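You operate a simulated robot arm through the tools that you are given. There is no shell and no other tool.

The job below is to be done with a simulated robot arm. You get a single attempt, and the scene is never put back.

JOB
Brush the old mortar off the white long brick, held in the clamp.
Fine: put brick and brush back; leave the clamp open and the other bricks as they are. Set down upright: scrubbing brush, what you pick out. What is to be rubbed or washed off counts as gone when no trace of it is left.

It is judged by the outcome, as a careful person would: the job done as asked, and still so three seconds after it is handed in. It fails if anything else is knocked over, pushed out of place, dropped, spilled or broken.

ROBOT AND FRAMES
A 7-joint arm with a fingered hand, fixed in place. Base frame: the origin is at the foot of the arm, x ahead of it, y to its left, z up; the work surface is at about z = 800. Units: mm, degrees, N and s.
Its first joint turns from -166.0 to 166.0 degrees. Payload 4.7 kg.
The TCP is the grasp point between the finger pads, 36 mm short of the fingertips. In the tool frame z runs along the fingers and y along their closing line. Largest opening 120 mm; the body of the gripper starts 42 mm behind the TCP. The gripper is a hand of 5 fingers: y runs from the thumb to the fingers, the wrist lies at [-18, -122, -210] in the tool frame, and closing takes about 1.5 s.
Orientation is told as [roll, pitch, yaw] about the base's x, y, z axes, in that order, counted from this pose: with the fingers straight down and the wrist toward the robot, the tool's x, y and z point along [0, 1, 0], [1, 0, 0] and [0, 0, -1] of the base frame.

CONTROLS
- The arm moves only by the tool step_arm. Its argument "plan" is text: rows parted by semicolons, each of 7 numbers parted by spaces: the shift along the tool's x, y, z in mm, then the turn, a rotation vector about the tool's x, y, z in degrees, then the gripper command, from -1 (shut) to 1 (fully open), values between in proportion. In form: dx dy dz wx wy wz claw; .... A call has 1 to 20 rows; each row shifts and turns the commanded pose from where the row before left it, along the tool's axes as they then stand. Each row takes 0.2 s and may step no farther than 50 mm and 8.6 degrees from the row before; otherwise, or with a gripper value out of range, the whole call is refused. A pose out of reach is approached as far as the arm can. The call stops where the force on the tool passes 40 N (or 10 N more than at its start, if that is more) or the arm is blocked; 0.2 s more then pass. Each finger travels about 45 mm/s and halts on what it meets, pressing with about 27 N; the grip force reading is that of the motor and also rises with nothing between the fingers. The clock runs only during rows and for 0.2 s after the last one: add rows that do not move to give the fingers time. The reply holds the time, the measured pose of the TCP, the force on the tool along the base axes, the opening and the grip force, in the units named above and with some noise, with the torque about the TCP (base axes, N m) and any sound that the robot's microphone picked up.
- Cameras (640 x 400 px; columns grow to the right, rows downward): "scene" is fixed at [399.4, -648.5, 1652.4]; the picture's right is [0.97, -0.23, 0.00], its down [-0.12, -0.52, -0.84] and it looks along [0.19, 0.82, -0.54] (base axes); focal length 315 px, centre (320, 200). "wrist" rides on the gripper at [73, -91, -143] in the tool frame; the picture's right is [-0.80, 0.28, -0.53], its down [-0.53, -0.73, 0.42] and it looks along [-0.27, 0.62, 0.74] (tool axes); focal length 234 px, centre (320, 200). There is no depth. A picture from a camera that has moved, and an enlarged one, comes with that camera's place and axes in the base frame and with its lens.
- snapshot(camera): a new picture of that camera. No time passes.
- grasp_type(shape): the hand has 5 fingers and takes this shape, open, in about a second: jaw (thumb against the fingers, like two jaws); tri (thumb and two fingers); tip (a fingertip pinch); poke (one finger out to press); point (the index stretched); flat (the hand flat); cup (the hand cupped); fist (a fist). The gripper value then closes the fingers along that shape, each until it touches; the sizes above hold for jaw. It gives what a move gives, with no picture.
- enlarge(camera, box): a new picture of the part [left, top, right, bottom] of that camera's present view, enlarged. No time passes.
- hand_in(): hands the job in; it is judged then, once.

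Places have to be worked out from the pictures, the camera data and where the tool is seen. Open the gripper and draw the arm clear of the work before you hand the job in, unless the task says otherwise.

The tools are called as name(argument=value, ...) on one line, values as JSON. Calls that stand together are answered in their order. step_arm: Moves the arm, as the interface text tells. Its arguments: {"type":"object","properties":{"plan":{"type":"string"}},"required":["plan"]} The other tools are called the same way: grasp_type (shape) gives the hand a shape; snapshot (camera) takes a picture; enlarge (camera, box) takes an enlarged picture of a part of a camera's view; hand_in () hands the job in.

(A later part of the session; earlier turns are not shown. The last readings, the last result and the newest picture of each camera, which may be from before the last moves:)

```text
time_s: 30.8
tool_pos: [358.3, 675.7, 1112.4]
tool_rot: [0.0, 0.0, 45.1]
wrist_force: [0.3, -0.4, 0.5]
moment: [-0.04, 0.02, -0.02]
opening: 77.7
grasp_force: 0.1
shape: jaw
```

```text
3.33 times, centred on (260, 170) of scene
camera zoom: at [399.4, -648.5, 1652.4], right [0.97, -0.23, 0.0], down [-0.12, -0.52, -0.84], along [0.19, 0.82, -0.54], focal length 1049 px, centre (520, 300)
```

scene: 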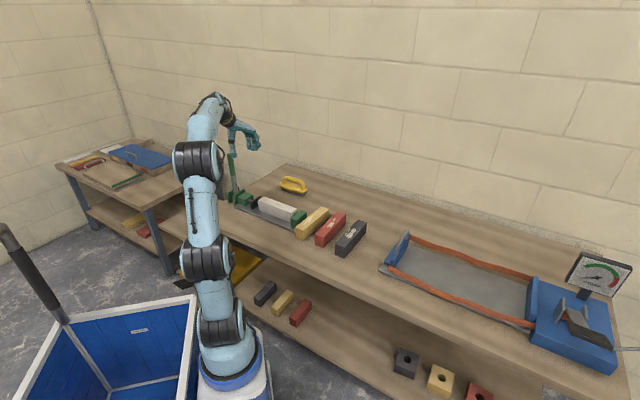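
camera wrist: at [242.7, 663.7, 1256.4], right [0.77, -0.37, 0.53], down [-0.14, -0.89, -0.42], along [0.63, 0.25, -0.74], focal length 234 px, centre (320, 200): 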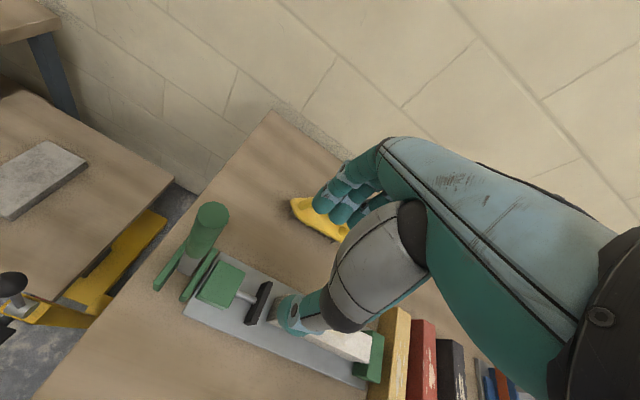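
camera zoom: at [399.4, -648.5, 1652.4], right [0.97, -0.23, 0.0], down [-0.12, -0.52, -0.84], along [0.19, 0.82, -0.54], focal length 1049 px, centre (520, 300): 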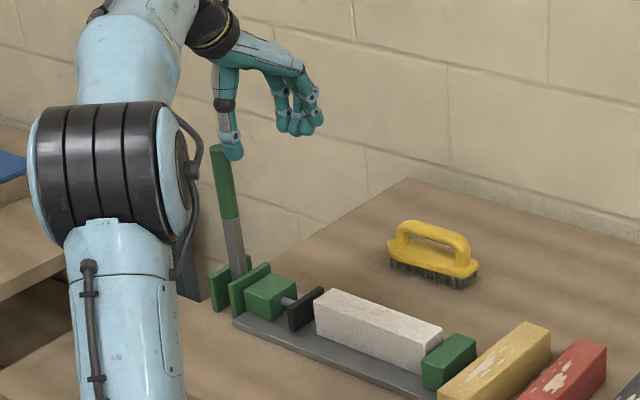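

Lever is vertical at (298.5, 736), handle about 26 mm in diameter, top near z=1050. I move over it and lower the open hand around the handle.

step_arm(plan="42.4 0.2 0 0 0 0 0.3; 42.4 0.2 0 0 0 0 0.3; 0 0 0 0 0 0 0.3; 0 0 20 0 0 0 0.3; 0 0 20 0 0 0 0.3; 0 0 20 0 0 0 0.3; 0 0 20 0 0 0 0.3; 0 0 0 0 0 0 0.3")

snapshot(camera="wrist")

enlarge(camera="scene", box=[210, 110, 310, 230])

```text
time_s: 32.6
tool_pos: [298.8, 735.8, 1032.7]
tool_rot: [-0.1, 0.0, 45.1]
wrist_force: [-0.5, 0.5, 0.4]
moment: [-0.01, 0.03, -0.03]
opening: 77.6
grasp_force: 0.0
shape: jaw
```

```text
taken
camera wrist: at [183.3, 724.0, 1175.9], right [0.77, -0.37, 0.53], down [-0.14, -0.89, -0.42], along [0.63, 0.25, -0.74], focal length 234 px, centre (320, 200)
```

wrist: 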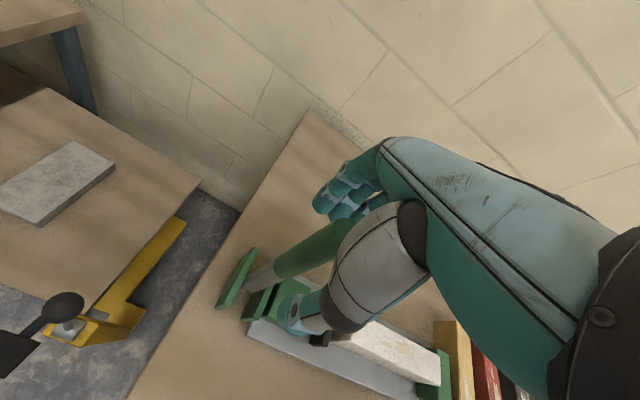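

```text
3.33 times, centred on (260, 170) of scene
camera zoom: at [399.4, -648.5, 1652.4], right [0.97, -0.23, 0.0], down [-0.12, -0.52, -0.84], along [0.19, 0.82, -0.54], focal length 1049 px, centre (520, 300)
```

zoom: 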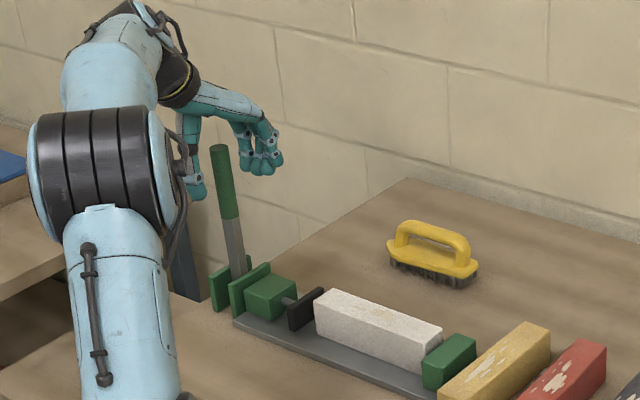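

The handle is between thumb and fingers. I first try drawing it gently toward the robot side (tool -y) in small steps, watching the force.

step_arm(plan="0 -10 0 0 0 0 0.3; 0 -8 0 0 0 0 0.3; 0 -4 0 0 0 0 0.3; 0 -3 0 0 0 0 0.3; 0 -3 0 0 0 0 0.3; 0 -3 0 0 0 0 0.3")

enlarge(camera="scene", box=[210, 110, 310, 230])

```text
time_s: 34.0
tool_pos: [276.9, 713.8, 1033.0]
tool_rot: [0.1, 0.0, 45.2]
wrist_force: [0.3, 0.7, -0.4]
moment: [0.02, 0.01, 0.02]
opening: 78.1
grasp_force: 0.1
shape: jaw
```

```text
3.33 times, centred on (260, 170) of scene
camera zoom: at [399.4, -648.5, 1652.4], right [0.97, -0.23, 0.0], down [-0.12, -0.52, -0.84], along [0.19, 0.82, -0.54], focal length 1049 px, centre (520, 300)
```

zoom: 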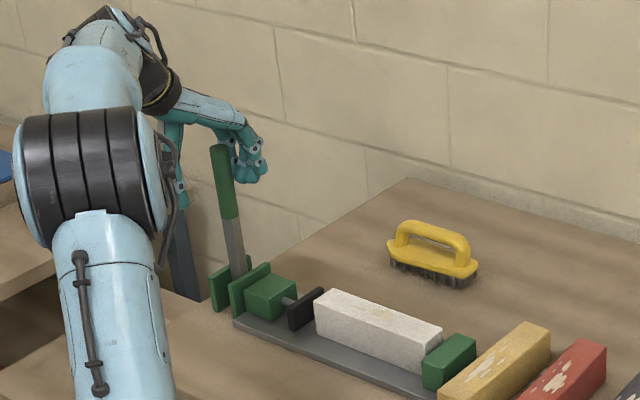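

No contact yet; I continue with 3 mm steps.

step_arm(plan="0 -3 0 0 0 0 0.3; 0 -3 0 0 0 0 0.3; 0 -3 0 0 0 0 0.3; 0 -3 0 0 0 0 0.3")

enlarge(camera="scene", box=[210, 110, 310, 230])

snapshot(camera="wrist")

```text
time_s: 35.0
tool_pos: [268.7, 706.6, 1032.2]
tool_rot: [0.0, 0.0, 45.2]
wrist_force: [6.8, 6.4, 1.7]
moment: [0.16, -0.18, -0.05]
opening: 81.8
grasp_force: 0.1
shape: jaw
```

```text
3.33 times, centred on (260, 170) of scene
camera zoom: at [399.4, -648.5, 1652.4], right [0.97, -0.23, 0.0], down [-0.12, -0.52, -0.84], along [0.19, 0.82, -0.54], focal length 1049 px, centre (520, 300)
```

zoom: 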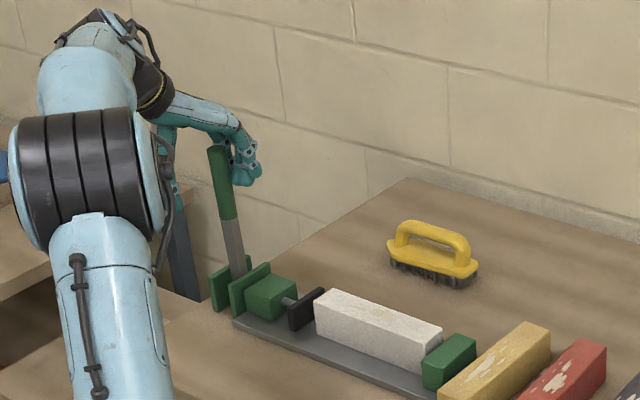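

```text
taken
camera wrist: at [153.1, 694.3, 1176.1], right [0.77, -0.37, 0.53], down [-0.14, -0.89, -0.42], along [0.63, 0.25, -0.74], focal length 234 px, centre (320, 200)
```

wrist: 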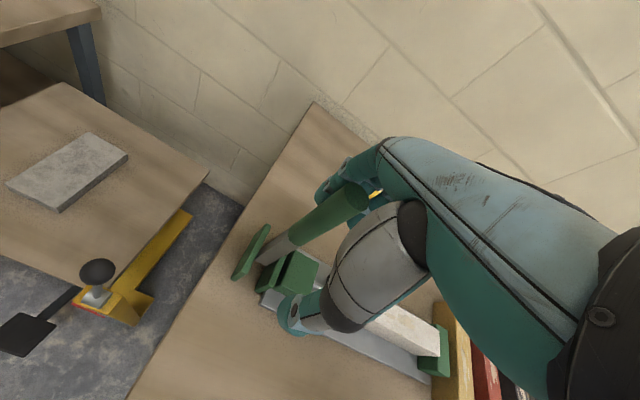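

About 9 N now on the fingers and the lever top seems to have begun to move. I go on a little further toward the robot.

step_arm(plan="0 -4 0 0 0 0 0.3; 0 -4 0 0 0 0 0.3; 0 -4 0 0 0 0 0.3; 0 -4 0 0 0 0 0.3; 0 0 0 0 0 0 0.3")

enlarge(camera="scene", box=[210, 110, 310, 230])

```text
time_s: 36.2
tool_pos: [257.4, 695.5, 1032.6]
tool_rot: [-0.1, 0.0, 45.1]
wrist_force: [5.8, 4.4, 2.1]
moment: [0.26, -0.26, -0.01]
opening: 82.4
grasp_force: 0.0
shape: jaw
```

```text
3.33 times, centred on (260, 170) of scene
camera zoom: at [399.4, -648.5, 1652.4], right [0.97, -0.23, 0.0], down [-0.12, -0.52, -0.84], along [0.19, 0.82, -0.54], focal length 1049 px, centre (520, 300)
```

zoom: 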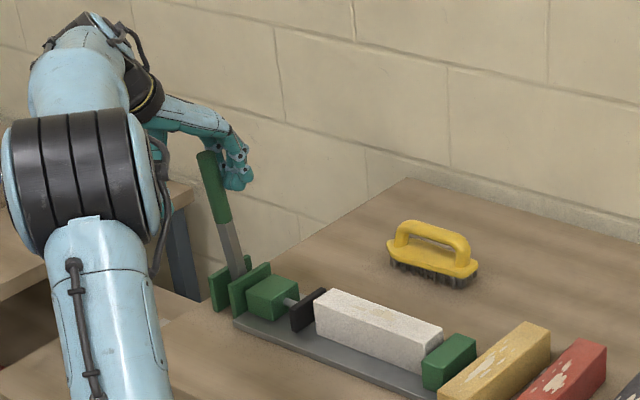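

The lever follows toward the robot and the black jaw has begun to advance toward the brick, so this is the closing direction. I follow the lever's arc (pivot near z≈820) to about 30° with ~7 N.

step_arm(plan="0 -11.3 1.6 0 0 0 0.3; 0 -11.3 1.6 0 0 0 0.3; 0 -11.3 1.7 0 0 0 0.3; 0 -10.3 3.3 0 0 0 0.3; 0 -10.3 3.3 0 0 0 0.3; 0 -10.3 3.4 0 0 0 0.3; 0 0 0 0 0 0 0.3")

enlarge(camera="scene", box=[190, 110, 310, 230])

snapshot(camera="wrist")

```text
time_s: 37.8
tool_pos: [209.6, 648.1, 1018.3]
tool_rot: [0.0, 0.0, 45.1]
wrist_force: [0.4, 0.6, -0.1]
moment: [0.02, 0.03, -0.01]
opening: 78.2
grasp_force: 0.0
shape: jaw
```

```text
3.33 times, centred on (250, 170) of scene
camera zoom: at [399.4, -648.5, 1652.4], right [0.97, -0.23, 0.0], down [-0.12, -0.52, -0.84], along [0.19, 0.82, -0.54], focal length 1049 px, centre (553, 300)
```

zoom: 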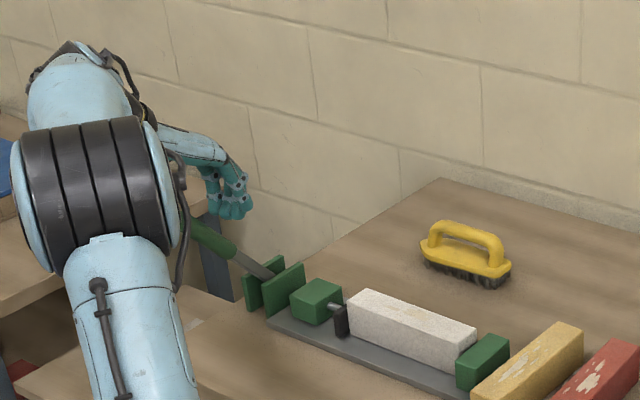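

```text
taken
camera wrist: at [94.8, 636.2, 1161.1], right [0.77, -0.37, 0.53], down [-0.14, -0.89, -0.42], along [0.63, 0.25, -0.74], focal length 234 px, centre (320, 200)
```

wrist: 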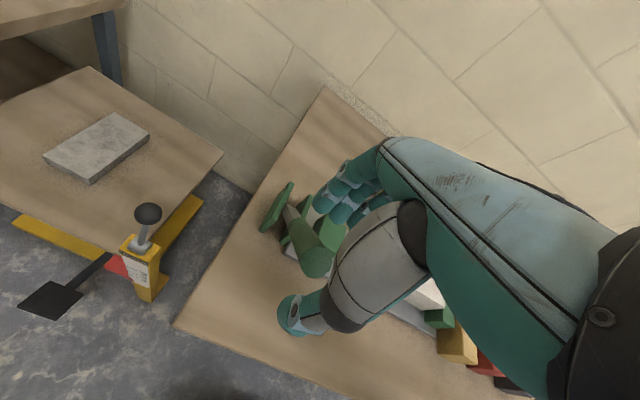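

The lever dropped further by itself to perhaps 55–60° and the jaw has reached near the brick. I enlarge to see.

enlarge(camera="scene", box=[240, 180, 310, 230])

enlarge(camera="wrist", box=[230, 170, 370, 300])

```text
8.00 times, centred on (275, 205) of scene
camera zoom: at [399.4, -648.5, 1652.4], right [0.97, -0.23, 0.0], down [-0.12, -0.52, -0.84], along [0.19, 0.82, -0.54], focal length 2517 px, centre (680, 160)
```

zoom: 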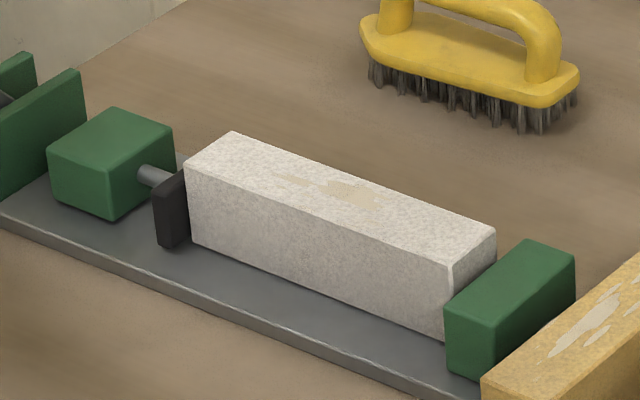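

```text
3.08 times, centred on (300, 235) of wrist
camera zoom: at [94.8, 636.2, 1161.1], right [0.77, -0.37, 0.53], down [-0.14, -0.89, -0.42], along [0.63, 0.25, -0.74], focal length 720 px, centre (382, 92)
```

zoom: 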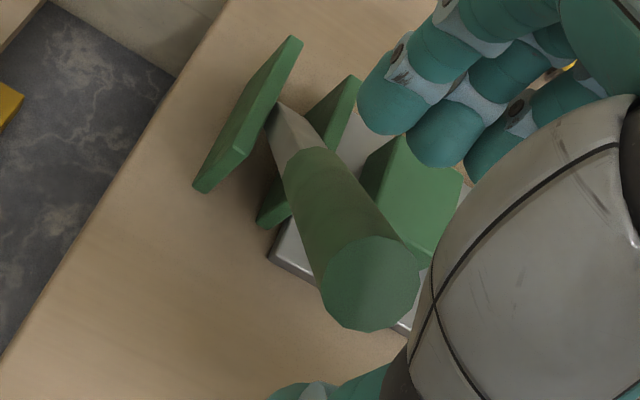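

The jaw is at the brick; lever at about 37°. I follow up and continue pushing gently to about 45°, watching for rising force as the brick meets the fixed jaw.

step_arm(plan="0 -9 5.4 0 0 0 0.3; 0 -9 5.3 0 0 0 0.3; 0 -5.4 3.6 0 0 0 0.3; 0 -5.4 3.6 0 0 0 0.3; 0 -5.4 3.6 0 0 0 0.3; 0 -5.4 3.7 0 0 0 0.3; 0 0 0 0 0 0 0.3")

enlarge(camera="scene", box=[240, 180, 310, 230])

enlarge(camera="wrist", box=[230, 170, 370, 300])

```text
time_s: 39.4
tool_pos: [181.8, 619.5, 992.0]
tool_rot: [0.1, 0.0, 45.1]
wrist_force: [0.1, -0.1, 0.0]
moment: [-0.02, -0.02, 0.01]
opening: 78.1
grasp_force: 0.0
shape: jaw
```

```text
8.00 times, centred on (275, 205) of scene
camera zoom: at [399.4, -648.5, 1652.4], right [0.97, -0.23, 0.0], down [-0.12, -0.52, -0.84], along [0.19, 0.82, -0.54], focal length 2517 px, centre (680, 160)
```

zoom: 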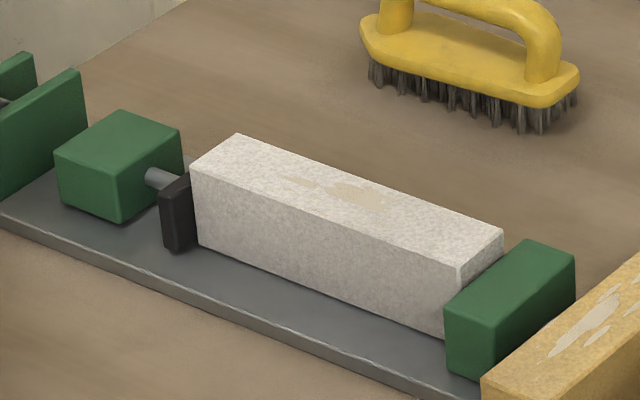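

```text
3.08 times, centred on (300, 235) of wrist
camera zoom: at [67.0, 607.6, 1135.8], right [0.77, -0.37, 0.53], down [-0.14, -0.89, -0.42], along [0.63, 0.25, -0.74], focal length 720 px, centre (382, 92)
```

zoom: 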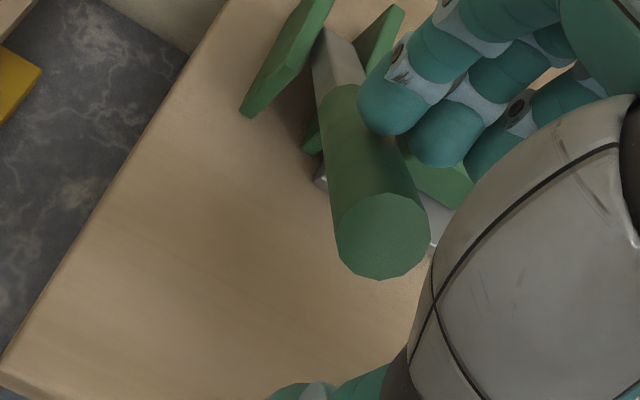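

Brick and jaw carriage advance together; lever now ≈46°, brick closing on the fixed jaw. I keep going slowly to about 55°.

step_arm(plan="0 -3.9 3.5 0 0 0 0.3; 0 -3.9 3.5 0 0 0 0.3; 0 -3.9 3.5 0 0 0 0.3; 0 -3.9 3.5 0 0 0 0.3; 0 -3.9 3.5 0 0 0 0.3; 0 -3.9 3.6 0 0 0 0.3; 0 0 0 0 0 0 0.3")

enlarge(camera="scene", box=[240, 180, 310, 230])

enlarge(camera="wrist", box=[230, 170, 370, 300])

```text
time_s: 41.0
tool_pos: [165.7, 603.6, 971.9]
tool_rot: [0.0, -0.1, 45.1]
wrist_force: [0.1, 0.9, 1.1]
moment: [0.04, -0.03, -0.01]
opening: 77.9
grasp_force: 0.0
shape: jaw
```

```text
8.00 times, centred on (275, 205) of scene
camera zoom: at [399.4, -648.5, 1652.4], right [0.97, -0.23, 0.0], down [-0.12, -0.52, -0.84], along [0.19, 0.82, -0.54], focal length 2517 px, centre (680, 160)
```

zoom: 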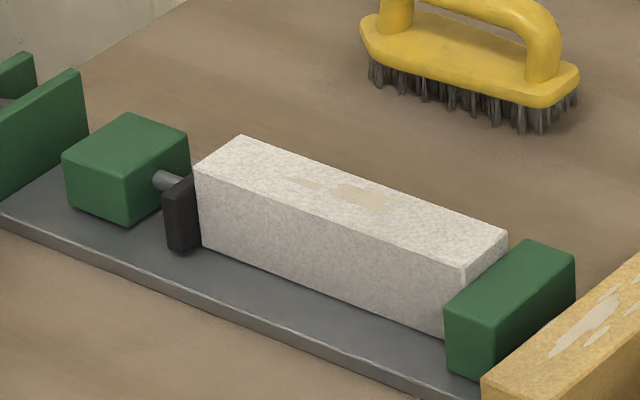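

```text
3.08 times, centred on (300, 235) of wrist
camera zoom: at [51.2, 591.4, 1114.2], right [0.77, -0.37, 0.53], down [-0.14, -0.89, -0.42], along [0.63, 0.25, -0.74], focal length 720 px, centre (382, 92)
```

zoom: 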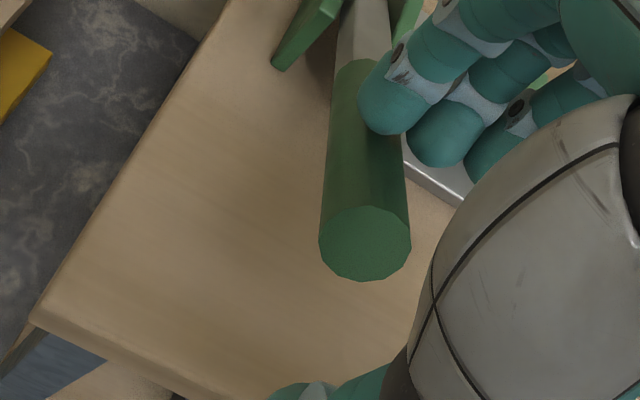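

The brick now reaches the fixed jaw and the plunger begins to compress; lever ≈56°. I continue slowly to about 65°.

step_arm(plan="0 -3.4 4.5 0 0 0 0.3; 0 -3.4 4.5 0 0 0 0.3; 0 -3.4 4.5 0 0 0 0.3; 0 -3.4 4.5 0 0 0 0.3; 0 -3.4 4.5 0 0 0 0.3; 0 -3.4 4.4 0 0 0 0.3; 0 0 0 0 0 0 0.3")

enlarge(camera="scene", box=[240, 180, 310, 230])

enlarge(camera="wrist", box=[230, 170, 370, 300])

```text
time_s: 42.6
tool_pos: [152.9, 588.7, 944.5]
tool_rot: [0.0, 0.0, 45.1]
wrist_force: [0.2, 0.7, -0.2]
moment: [0.02, 0.02, 0.0]
opening: 78.0
grasp_force: 0.0
shape: jaw
```

```text
8.00 times, centred on (275, 205) of scene
camera zoom: at [399.4, -648.5, 1652.4], right [0.97, -0.23, 0.0], down [-0.12, -0.52, -0.84], along [0.19, 0.82, -0.54], focal length 2517 px, centre (680, 160)
```

zoom: 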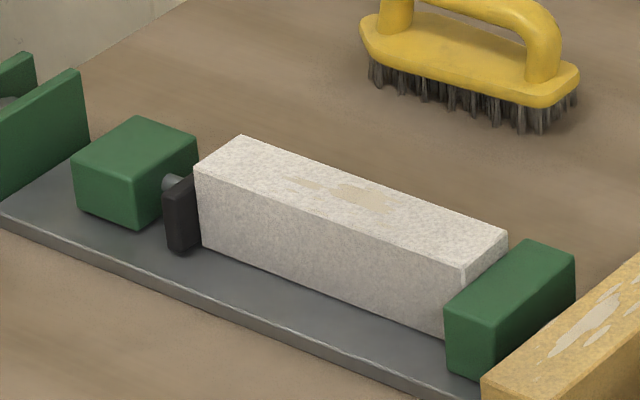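

```text
3.08 times, centred on (300, 235) of wrist
camera zoom: at [36.5, 576.8, 1088.0], right [0.77, -0.37, 0.53], down [-0.14, -0.89, -0.42], along [0.63, 0.25, -0.74], focal length 720 px, centre (382, 92)
```

zoom: 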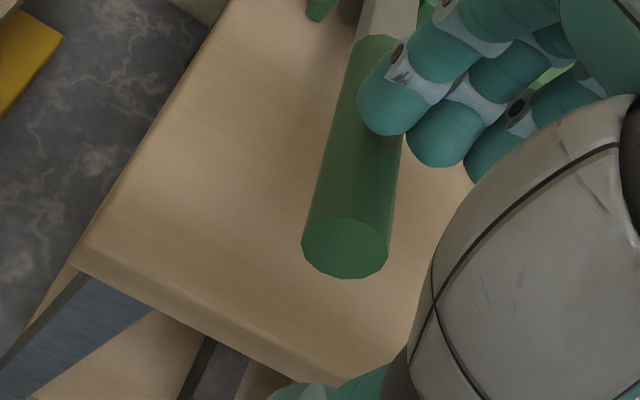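

Brick is stationary against the fixed jaw while the plunger keeps compressing; lever ≈67°, still little force. I continue to about 75°.

step_arm(plan="0 -2.6 4.7 0 0 0 0.3; 0 -2.6 4.7 0 0 0 0.3; 0 -2.6 4.7 0 0 0 0.3; 0 -2.6 4.7 0 0 0 0.3; 0 -2.6 4.7 0 0 0 0.3; 0 -2.6 4.7 0 0 0 0.3; 0 0 0 0 0 0 0.3")

enlarge(camera="scene", box=[240, 180, 310, 230])

enlarge(camera="wrist", box=[230, 170, 370, 300])

```text
time_s: 43.5
tool_pos: [147.6, 585.3, 938.5]
tool_rot: [0.7, -0.4, 45.0]
wrist_force: [6.1, -1.9, 11.3]
moment: [0.33, -0.67, -0.32]
opening: 80.3
grasp_force: 0.2
shape: jaw
stopped in row 4: the force on the tool passed its limit at 43 N (the readings are from after the stop); the commanded pose is now the measured one
```

```text
8.00 times, centred on (275, 205) of scene
camera zoom: at [399.4, -648.5, 1652.4], right [0.97, -0.23, 0.0], down [-0.12, -0.52, -0.84], along [0.19, 0.82, -0.54], focal length 2517 px, centre (680, 160)
```

zoom: 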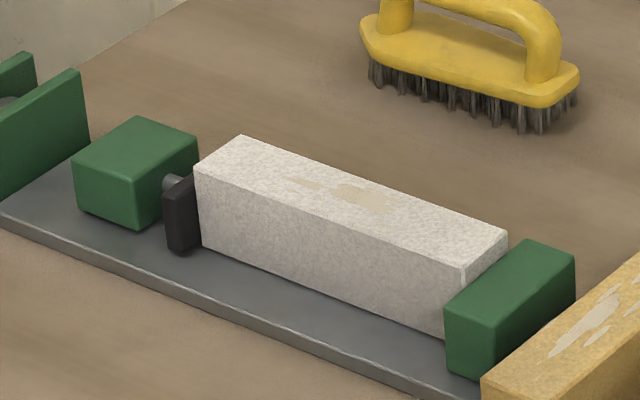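

```text
3.08 times, centred on (300, 235) of wrist
camera zoom: at [31.5, 571.1, 1081.4], right [0.77, -0.38, 0.52], down [-0.14, -0.89, -0.44], along [0.63, 0.26, -0.73], focal length 720 px, centre (382, 92)
```

zoom: 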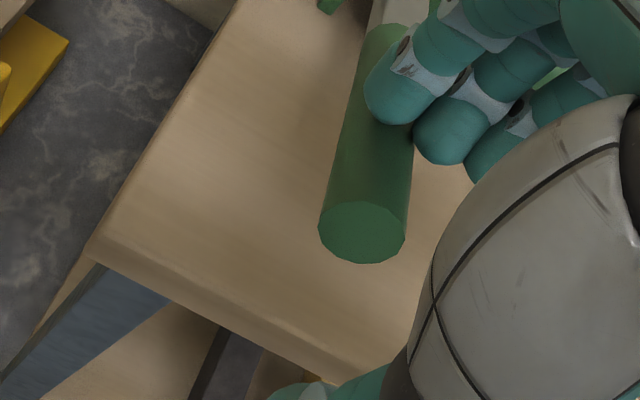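

The force limit was reached: the lever is at its end stop (~68°) and the jaw holds the brick against the fixed jaw. I lift the hand straight up and check that the lever stays.

step_arm(plan="0 0 -10 0 0 0 0.3; 0 0 -30 0 0 0 0.3; 0 0 -40 0 0 0 0.3; 0 0 -40 0 0 0 0.3; 0 0 -20 0 0 0 0.3; 0 0 0 0 0 0 0.3; 0 0 0 0 0 0 0.3")

snapshot(camera="wrist")

enlarge(camera="scene", box=[220, 160, 320, 240])

```text
time_s: 45.1
tool_pos: [147.8, 584.0, 1076.3]
tool_rot: [0.5, -0.3, 45.2]
wrist_force: [0.5, -0.4, 0.8]
moment: [0.02, 0.0, 0.0]
opening: 77.9
grasp_force: 0.1
shape: jaw
```

```text
taken
camera wrist: at [32.3, 570.3, 1220.3], right [0.77, -0.37, 0.52], down [-0.14, -0.89, -0.43], along [0.63, 0.26, -0.74], focal length 234 px, centre (320, 200)
```

wrist: 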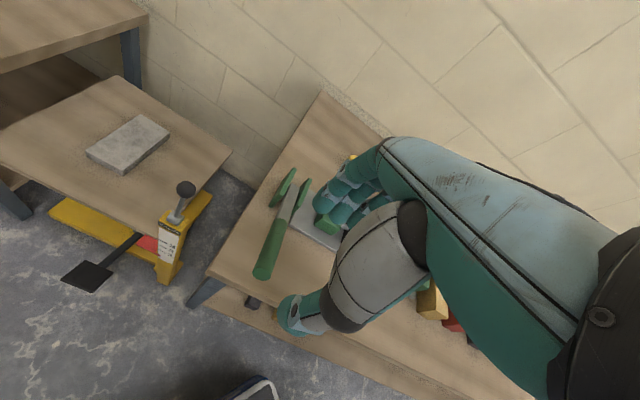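

```text
5.00 times, centred on (270, 200) of scene
camera zoom: at [399.4, -648.5, 1652.4], right [0.97, -0.23, 0.0], down [-0.12, -0.52, -0.84], along [0.19, 0.82, -0.54], focal length 1573 px, centre (570, 200)
```

zoom: 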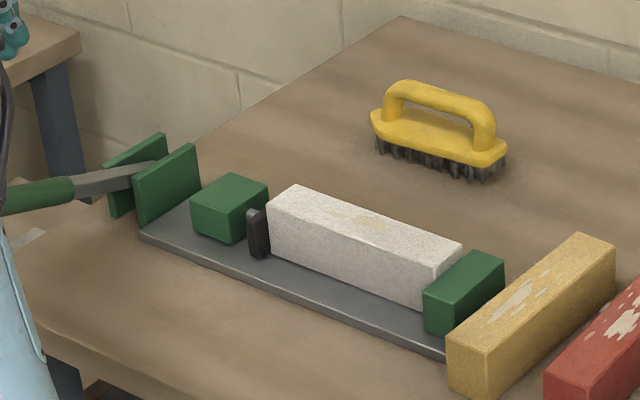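

The lever stays down and the brick is clamped. Next the brush: I straighten the small tilt and move to a viewpoint beside it.

step_arm(plan="0 0 0 0.57 -0.14 0.2 0.3; -26.3 33.9 7.3 0 0 0 0.3; -26.3 33.9 7.3 0 0 0 0.3; -26.3 33.9 7.3 0 0 0 0.3; -26.3 33.9 7.3 0 0 0 0.3; -26.3 33.9 7.3 0 0 0 0.3; -26.3 33.9 7.3 0 0 0 0.3; -26.3 33.9 7.3 0 0 0 0.3; -26.3 33.9 7.3 0 0 0 0.3; -26.3 33.9 7.3 0 0 0 0.3; 0 0 0 0 0 0 0.3")

snapshot(camera="wrist")

```text
time_s: 47.5
tool_pos: [528.3, 634.9, 1009.5]
tool_rot: [0.4, 0.0, 45.1]
wrist_force: [-0.1, 0.0, -0.7]
moment: [0.0, -0.04, 0.0]
opening: 78.0
grasp_force: 0.1
shape: jaw
```

```text
taken
camera wrist: at [414.1, 623.0, 1153.3], right [0.77, -0.37, 0.52], down [-0.14, -0.89, -0.43], along [0.62, 0.25, -0.74], focal length 234 px, centre (320, 200)
```

wrist: 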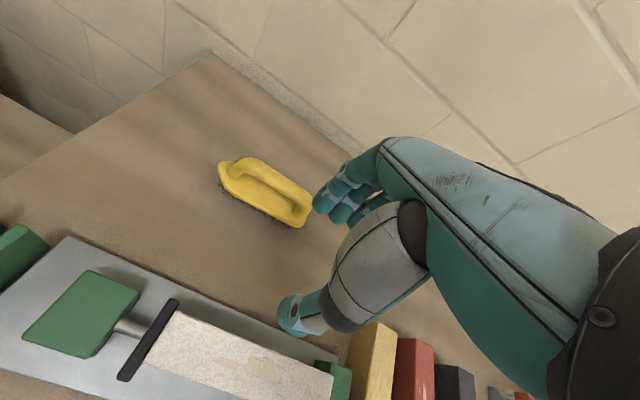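

enlarge(camera="wrist", box=[200, 135, 340, 245])

enlarge(camera="wrist", box=[80, 250, 360, 400])

```text
3.64 times, centred on (270, 190) of wrist
camera zoom: at [414.1, 623.0, 1153.3], right [0.77, -0.37, 0.52], down [-0.14, -0.89, -0.43], along [0.62, 0.25, -0.74], focal length 852 px, centre (502, 236)
```

zoom: 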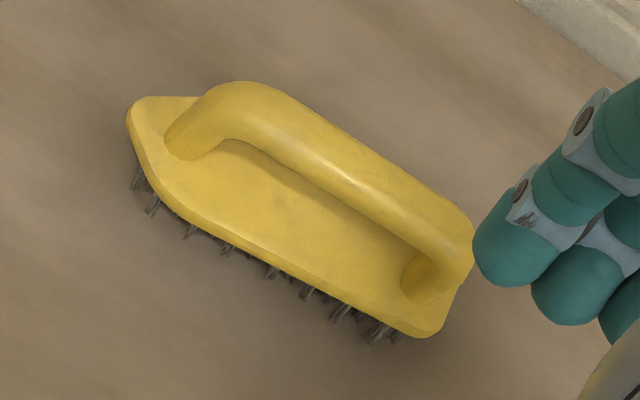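

```text
2.29 times, centred on (220, 325) of wrist
camera zoom: at [414.1, 623.0, 1153.3], right [0.77, -0.37, 0.52], down [-0.14, -0.89, -0.43], along [0.62, 0.25, -0.74], focal length 535 px, centre (549, -86)
```

zoom: 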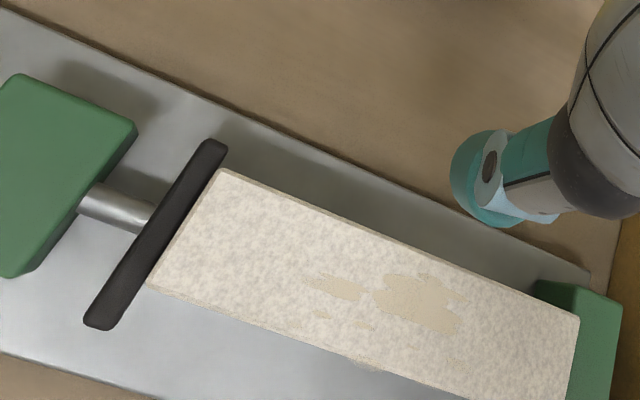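

Mortar patches are on the brick's top, mid to right. The brush handle bar runs at about -45° with its centre near (586, 760, 872). I move above it and lower part way.

step_arm(plan="16 43 0 -0.28 0.28 0 0.3; 16 43 0 0 0 0 0.3; 15.7 42.8 0 0 0 0 0.3; 0 0 33 0 0 0 0.3; 0 0 33 0 0 0 0.3; 0 0 23 0 0 0 0.3; 0 0 0 0 0 0 0.3")

snapshot(camera="wrist")

enlarge(camera="scene", box=[240, 140, 340, 220])

```text
time_s: 49.1
tool_pos: [584.7, 756.3, 921.4]
tool_rot: [0.7, 0.0, 45.1]
wrist_force: [-0.3, 0.7, -0.1]
moment: [-0.02, -0.01, 0.0]
opening: 77.7
grasp_force: 0.1
shape: jaw
```

```text
taken
camera wrist: at [471.2, 743.5, 1065.8], right [0.77, -0.38, 0.52], down [-0.15, -0.89, -0.43], along [0.62, 0.26, -0.74], focal length 234 px, centre (320, 200)
```

wrist: 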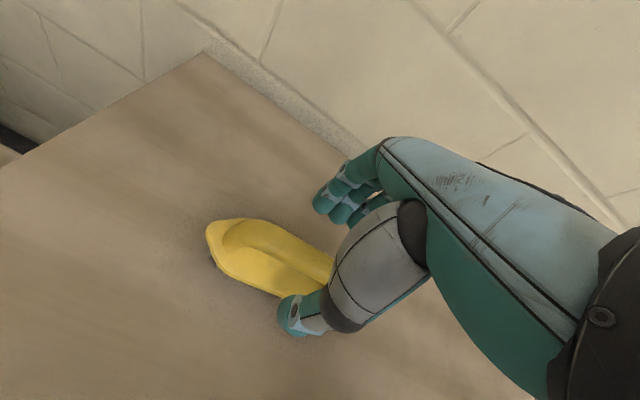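

```text
5.00 times, centred on (290, 180) of scene
camera zoom: at [399.4, -648.5, 1652.4], right [0.97, -0.23, 0.0], down [-0.12, -0.52, -0.84], along [0.19, 0.82, -0.54], focal length 1573 px, centre (470, 300)
```

zoom: 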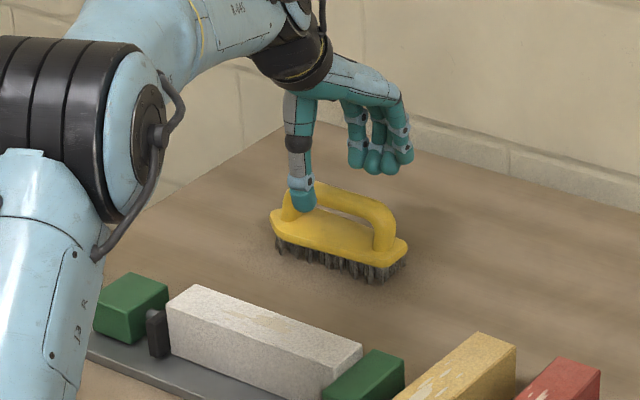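

The hand is nearly centred over the handle; a small correction of about 5 mm, then I descend to z≈880 with the fingers either side of the bar.

step_arm(plan="-4.4 3.1 0 0.5 -0.5 0 0.3; 0 0 10 0 0 0 0.3; 0 0 10 0 0 0 0.3; 0 0 10 0 0 0 0.3; 0 0 10 0 0 0 0.3; 0 0 0 0 0 0 0.3")

enlarge(camera="scene", box=[260, 160, 330, 210])

snapshot(camera="wrist")

```text
time_s: 50.5
tool_pos: [590.0, 755.3, 880.0]
tool_rot: [0.2, 0.4, 44.9]
wrist_force: [-0.4, -0.4, -0.9]
moment: [-0.01, -0.04, -0.01]
opening: 77.8
grasp_force: 0.0
shape: jaw
```

```text
8.00 times, centred on (295, 185) of scene
camera zoom: at [399.4, -648.5, 1652.4], right [0.97, -0.23, 0.0], down [-0.12, -0.52, -0.84], along [0.19, 0.82, -0.54], focal length 2517 px, centre (520, 320)
```

zoom: 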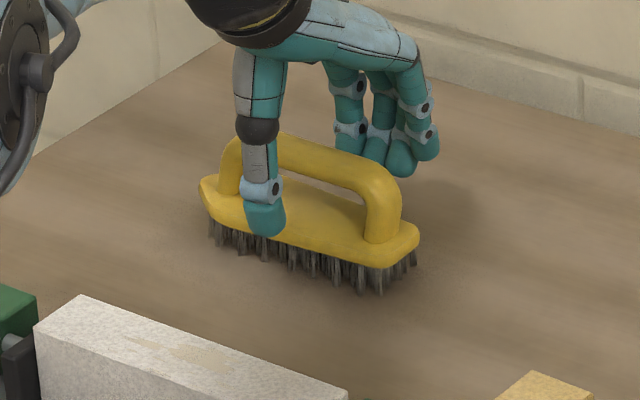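

```text
taken
camera wrist: at [476.0, 744.4, 1024.0], right [0.77, -0.37, 0.52], down [-0.15, -0.9, -0.42], along [0.62, 0.25, -0.74], focal length 234 px, centre (320, 200)
```

wrist: 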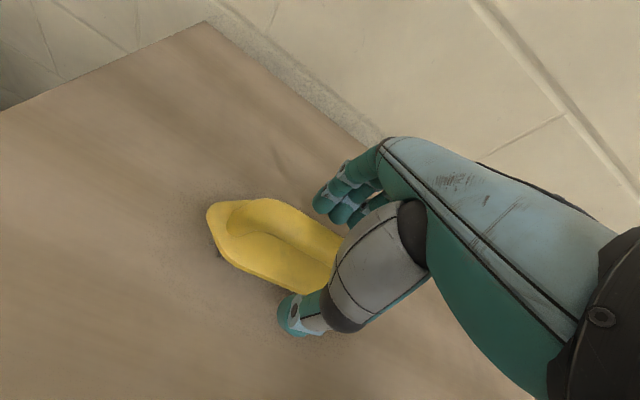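

The handle bar is between thumb and fingers, fingertips about 10 mm above the base. I close the hand on the bar.

step_arm(plan="0 0 0 0 0 0 0; 0 0 0 0 0 0 -0.3; 0 0 0 0 0 0 -0.6; 0 0 0 0 0 0 -1; 0 0 0 0 0 0 -1; 0 0 0 0 0 0 -1; 0 0 0 0 0 0 -1")

enlarge(camera="scene", box=[260, 160, 330, 210])

```text
time_s: 52.1
tool_pos: [590.6, 756.6, 880.3]
tool_rot: [0.2, 0.4, 45.1]
wrist_force: [0.4, 0.4, -0.6]
moment: [0.02, 0.06, 0.04]
opening: 11.1
grasp_force: 26.7
shape: jaw
```

```text
8.00 times, centred on (295, 185) of scene
camera zoom: at [399.4, -648.5, 1652.4], right [0.97, -0.23, 0.0], down [-0.12, -0.52, -0.84], along [0.19, 0.82, -0.54], focal length 2517 px, centre (520, 320)
```

zoom: 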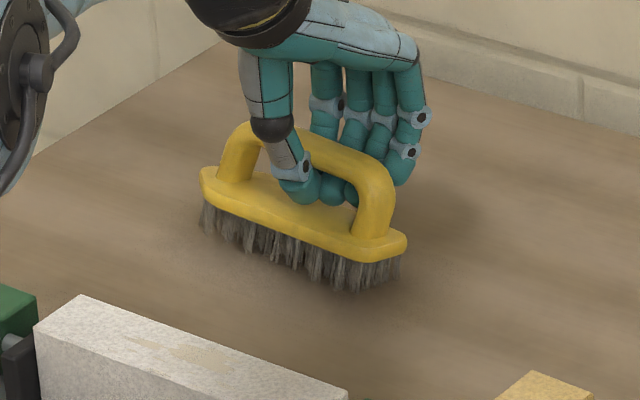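

The brush shifted a few mm toward the thumb and the fingertips closed to 11 mm, perhaps under the bar. I look closely before lifting.

enlarge(camera="scene", box=[278, 165, 318, 195])

enlarge(camera="wrist", box=[190, 140, 430, 340])

```text
13.33 times, centred on (298, 180) of scene
camera zoom: at [399.4, -648.5, 1652.4], right [0.97, -0.23, 0.0], down [-0.12, -0.52, -0.84], along [0.19, 0.82, -0.54], focal length 4196 px, centre (613, 467)
```

zoom: 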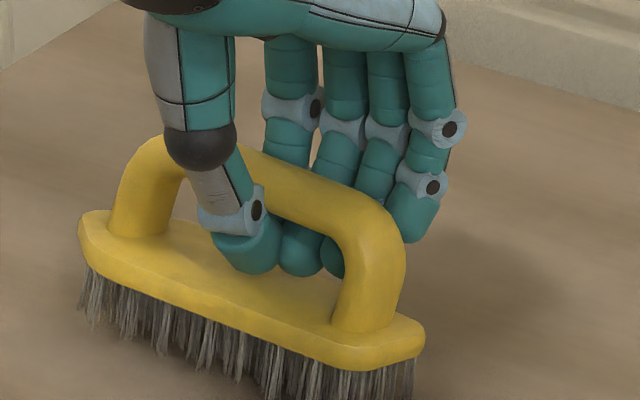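

```text
2.00 times, centred on (310, 240) of wrist
camera zoom: at [476.0, 744.5, 1023.9], right [0.77, -0.37, 0.52], down [-0.15, -0.9, -0.42], along [0.62, 0.25, -0.74], focal length 468 px, centre (340, 120)
```

zoom: 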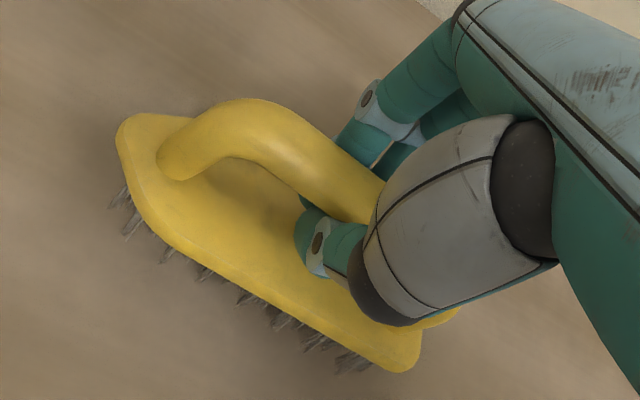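

The fingertips closed underneath the bar, so the bar (centre ≈ z 889) lies above the pads. For a firm grip I open slightly, raise 10 mm and close again on the bar itself.

step_arm(plan="0 0 0 0 0 0 -0.4; 0 0 0 0 0 0 -0.1; 0 0 0 0 0 0 0.05; 0 0 0 0 0 0 0.05; 0 -3 -6 0 0 0 0.05; 0 -2 -5 0 0 0 0.05; 0 0 0 0 0 0 0.05; 0 0 0 0 0 0 -0.3; 0 0 0 0 0 0 -0.6; 0 0 0 0 0 0 -1; 0 0 0 0 0 0 -1; 0 0 0 0 0 0 -1; 0 0 0 0 0 0 -1")

enlarge(camera="scene", box=[278, 165, 318, 195])

enlarge(camera="scene", box=[260, 160, 330, 210])

```text
time_s: 54.9
tool_pos: [586.9, 751.1, 889.7]
tool_rot: [0.1, 0.5, 45.0]
wrist_force: [0.0, -0.1, -0.5]
moment: [0.0, -0.03, 0.01]
opening: 19.1
grasp_force: 27.3
shape: jaw
```

```text
13.33 times, centred on (298, 180) of scene
camera zoom: at [399.4, -648.5, 1652.4], right [0.97, -0.23, 0.0], down [-0.12, -0.52, -0.84], along [0.19, 0.82, -0.54], focal length 4196 px, centre (613, 467)
```

zoom: 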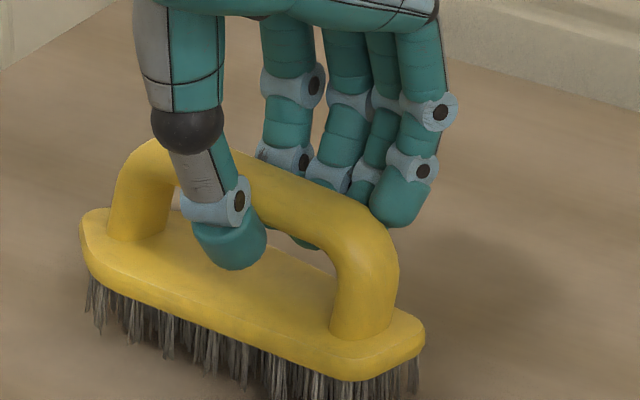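

```text
8.00 times, centred on (295, 185) of scene
camera zoom: at [399.4, -648.5, 1652.4], right [0.97, -0.23, 0.0], down [-0.12, -0.52, -0.84], along [0.19, 0.82, -0.54], focal length 2517 px, centre (520, 320)
```

zoom: 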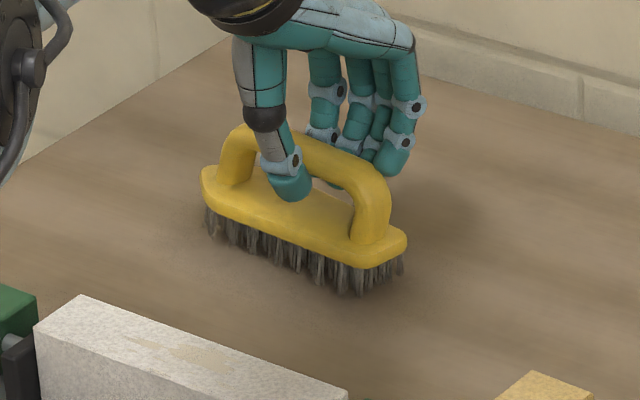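

Now a firm grip: 19 mm, 27 N. I lift the brush gently and check it hangs level.

step_arm(plan="0 0 -5 0 0 0 -1; 0 0 -15 0 0 0 -1; 0 0 -30 0 0 0 -1; 0 0 -40 0 0 0 -1; 0 0 -40 0 0 0 -1; 0 0 0 0 0 0 -1")

enlarge(camera="scene", box=[240, 120, 340, 200])

snapshot(camera="wrist")

```text
time_s: 56.3
tool_pos: [587.7, 754.3, 1021.4]
tool_rot: [0.2, 0.4, 45.0]
wrist_force: [0.1, -0.2, -0.8]
moment: [0.0, -0.03, 0.01]
opening: 16.6
grasp_force: 27.1
shape: jaw
```

```text
5.00 times, centred on (290, 160) of scene
camera zoom: at [399.4, -648.5, 1652.4], right [0.97, -0.23, 0.0], down [-0.12, -0.52, -0.84], along [0.19, 0.82, -0.54], focal length 1573 px, centre (470, 400)
```

zoom: 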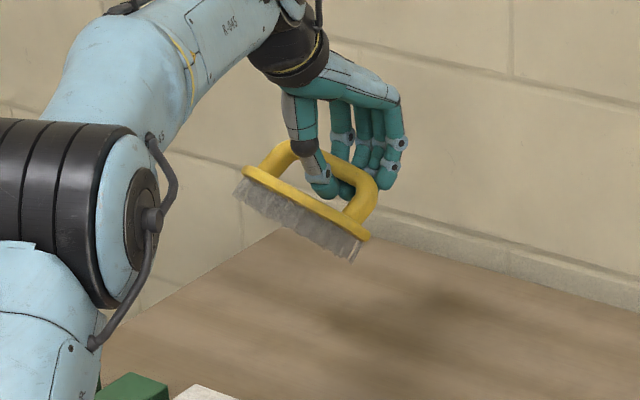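

```text
taken
camera wrist: at [472.4, 743.3, 1165.6], right [0.77, -0.37, 0.52], down [-0.15, -0.9, -0.42], along [0.62, 0.25, -0.74], focal length 234 px, centre (320, 200)
```

wrist: 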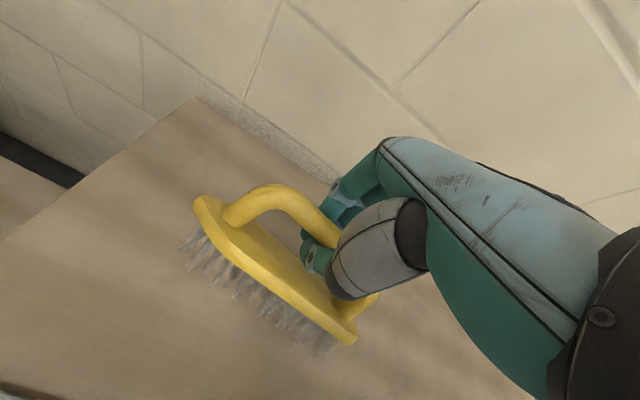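

The brush rolled about its bar in the grip: the bristles now point about 37° toward the robot. I can level it by tilting the hand the other way; I carry it above the clamped brick and tilt -37° about tool x there.

step_arm(plan="-15 -42.7 0 0 0 0 -1; -15 -42.7 0 0 0 0 -1; -15 -42.7 0 0 0 0 -1; -15 -42.7 0 0 0 0 -1; -15 -42.7 0 0 0 0 -1; 0 0 0 -7.4 0 0 -1; 0 0 0 -7.4 0 0 -1; 0 0 0 -7.4 0 0 -1; 0 0 0 -7.4 0 0 -1; 0 0 0 -7.4 0 0 -1; 0 0 0 0 0 0 -1")

enlarge(camera="scene", box=[230, 130, 330, 210])

snapshot(camera="wrist")

```text
time_s: 58.7
tool_pos: [491.4, 550.9, 1022.7]
tool_rot: [0.2, -36.6, 44.9]
wrist_force: [0.0, 0.0, -0.9]
moment: [-0.02, -0.03, 0.01]
opening: 16.5
grasp_force: 27.3
shape: jaw
```

```text
5.00 times, centred on (280, 170) of scene
camera zoom: at [399.4, -648.5, 1652.4], right [0.97, -0.23, 0.0], down [-0.12, -0.52, -0.84], along [0.19, 0.82, -0.54], focal length 1573 px, centre (520, 350)
```

zoom: 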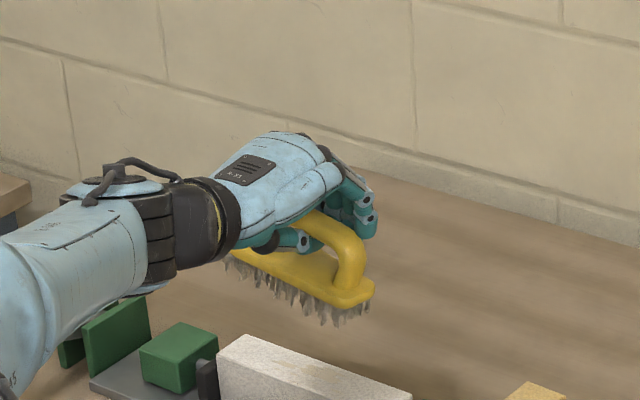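

```text
taken
camera wrist: at [327.0, 490.3, 1082.7], right [0.51, -0.63, 0.59], down [0.14, -0.61, -0.78], along [0.85, 0.48, -0.22], focal length 234 px, centre (320, 200)
```

wrist: 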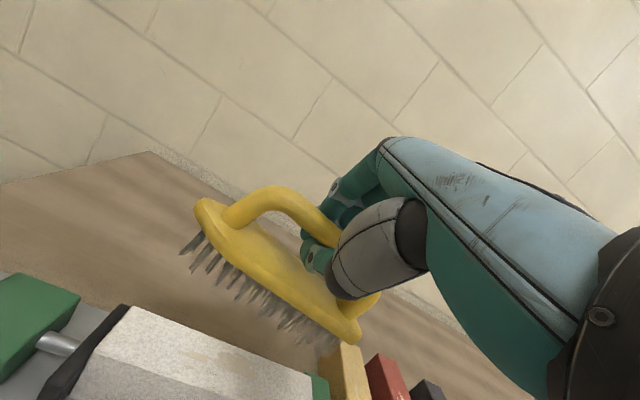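

The brush looks about level now over the brick. I enlarge to check the remaining tilt and its height.

enlarge(camera="scene", box=[265, 165, 315, 205])

enlarge(camera="wrist", box=[140, 170, 400, 380])

```text
10.00 times, centred on (290, 185) of scene
camera zoom: at [399.4, -648.5, 1652.4], right [0.97, -0.23, 0.0], down [-0.12, -0.52, -0.84], along [0.19, 0.82, -0.54], focal length 3147 px, centre (620, 350)
```

zoom: 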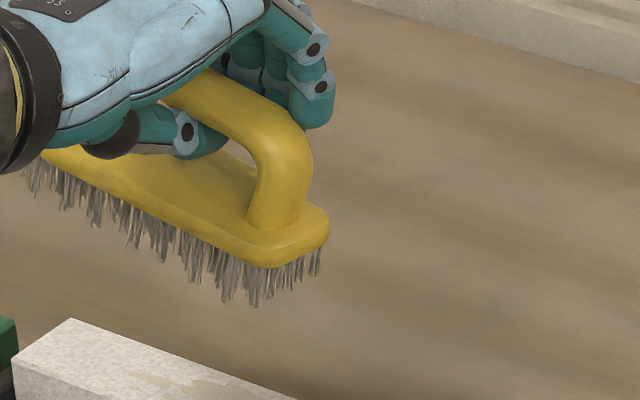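

```text
1.90 times, centred on (270, 275) of wrist
camera zoom: at [327.0, 490.3, 1082.7], right [0.51, -0.63, 0.59], down [0.14, -0.61, -0.78], along [0.85, 0.48, -0.22], focal length 446 px, centre (415, 57)
```

zoom: 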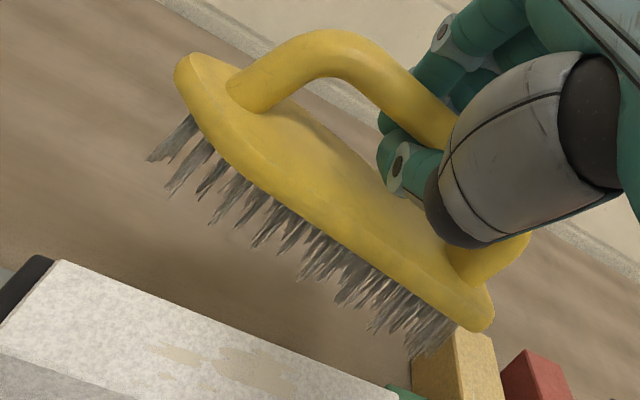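

The brush is yawed about 7° in the hand (right end toward the robot and slightly low). I correct with a -7° turn about the tool z axis and look again.

step_arm(plan="0 0 0 0 0 -3.5 -1; 0 0 0 0 0 -3.5 -1; 0 0 0 0 0 0 -1")

enlarge(camera="scene", box=[255, 160, 325, 216])

snapshot(camera="wrist")

```text
time_s: 59.5
tool_pos: [491.5, 550.0, 1022.2]
tool_rot: [-5.0, -36.3, 53.5]
wrist_force: [0.0, -0.6, -1.9]
moment: [-0.01, 0.02, 0.0]
opening: 16.6
grasp_force: 27.0
shape: jaw
```

```text
7.14 times, centred on (290, 188) of scene
camera zoom: at [399.4, -648.5, 1652.4], right [0.97, -0.23, 0.0], down [-0.12, -0.52, -0.84], along [0.19, 0.82, -0.54], focal length 2248 px, centre (534, 286)
```

zoom: 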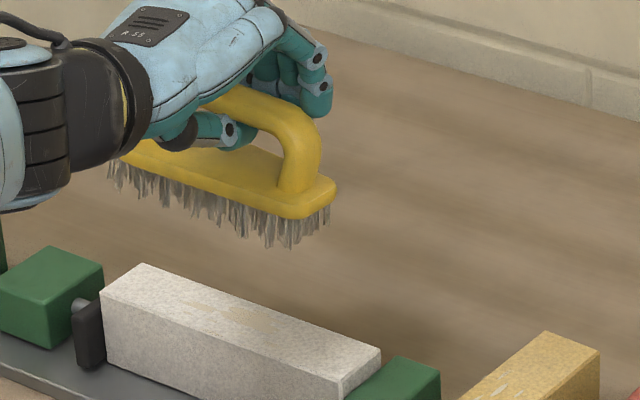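

```text
taken
camera wrist: at [331.0, 477.0, 1077.8], right [0.53, -0.55, 0.64], down [0.24, -0.63, -0.74], along [0.81, 0.55, -0.21], focal length 234 px, centre (320, 200)
```

wrist: 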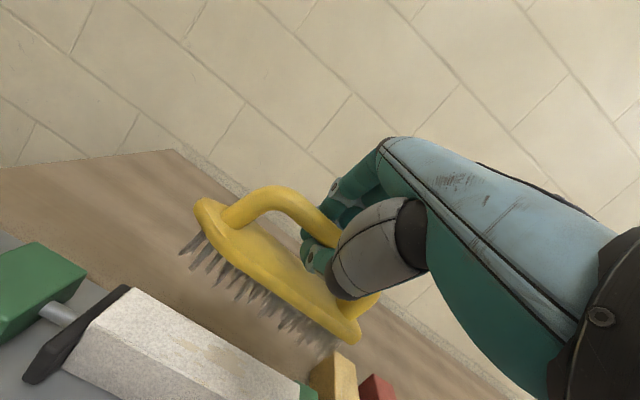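

Brush is now level and parallel to the brick, centred above the mortar. I lower by 77 mm in the base-vertical direction to hover just above the brick top.

step_arm(plan="1.8 -15.2 20.6 0 0 0 -1; 1.8 -15.2 20.6 0 0 0 -1; 1.4 -11.8 16.1 0 0 0 -1; 0 0 0 0 0 0 -1")

enlarge(camera="scene", box=[255, 170, 325, 226])

```text
time_s: 60.5
tool_pos: [489.4, 549.7, 952.1]
tool_rot: [-4.9, -36.4, 53.5]
wrist_force: [0.2, -0.2, -0.8]
moment: [0.0, -0.03, -0.02]
opening: 16.6
grasp_force: 27.1
shape: jaw
```

```text
7.14 times, centred on (290, 198) of scene
camera zoom: at [399.4, -648.5, 1652.4], right [0.97, -0.23, 0.0], down [-0.12, -0.52, -0.84], along [0.19, 0.82, -0.54], focal length 2248 px, centre (534, 214)
```

zoom: 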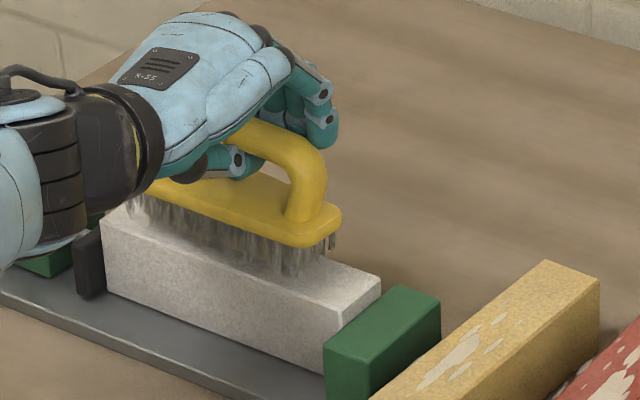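

Bristles are just above the brick. I lower in 3–4 mm steps until contact shows.

step_arm(plan="0.3 -2.4 3.2 0 0 0 -1; 0.3 -2.4 3.2 0 0 0 -1; 0 0 0 0 0 0 -1")

step_arm(plan="0.2 -1.8 2.4 0 0 0 -1; 0.2 -1.8 2.4 0 0 0 -1; 0 0 0 0 0 0 -1")

```text
time_s: 61.3
tool_pos: [490.2, 550.1, 944.1]
tool_rot: [-5.0, -36.4, 53.6]
wrist_force: [-0.6, -0.5, 1.5]
moment: [-0.04, -0.13, 0.02]
opening: 16.2
grasp_force: 27.4
shape: jaw
```

```text
time_s: 62.1
tool_pos: [491.4, 549.1, 937.4]
tool_rot: [-4.9, -36.3, 53.5]
wrist_force: [0.1, -0.5, -1.1]
moment: [0.01, 0.01, 0.01]
opening: 15.9
grasp_force: 27.5
shape: jaw
```

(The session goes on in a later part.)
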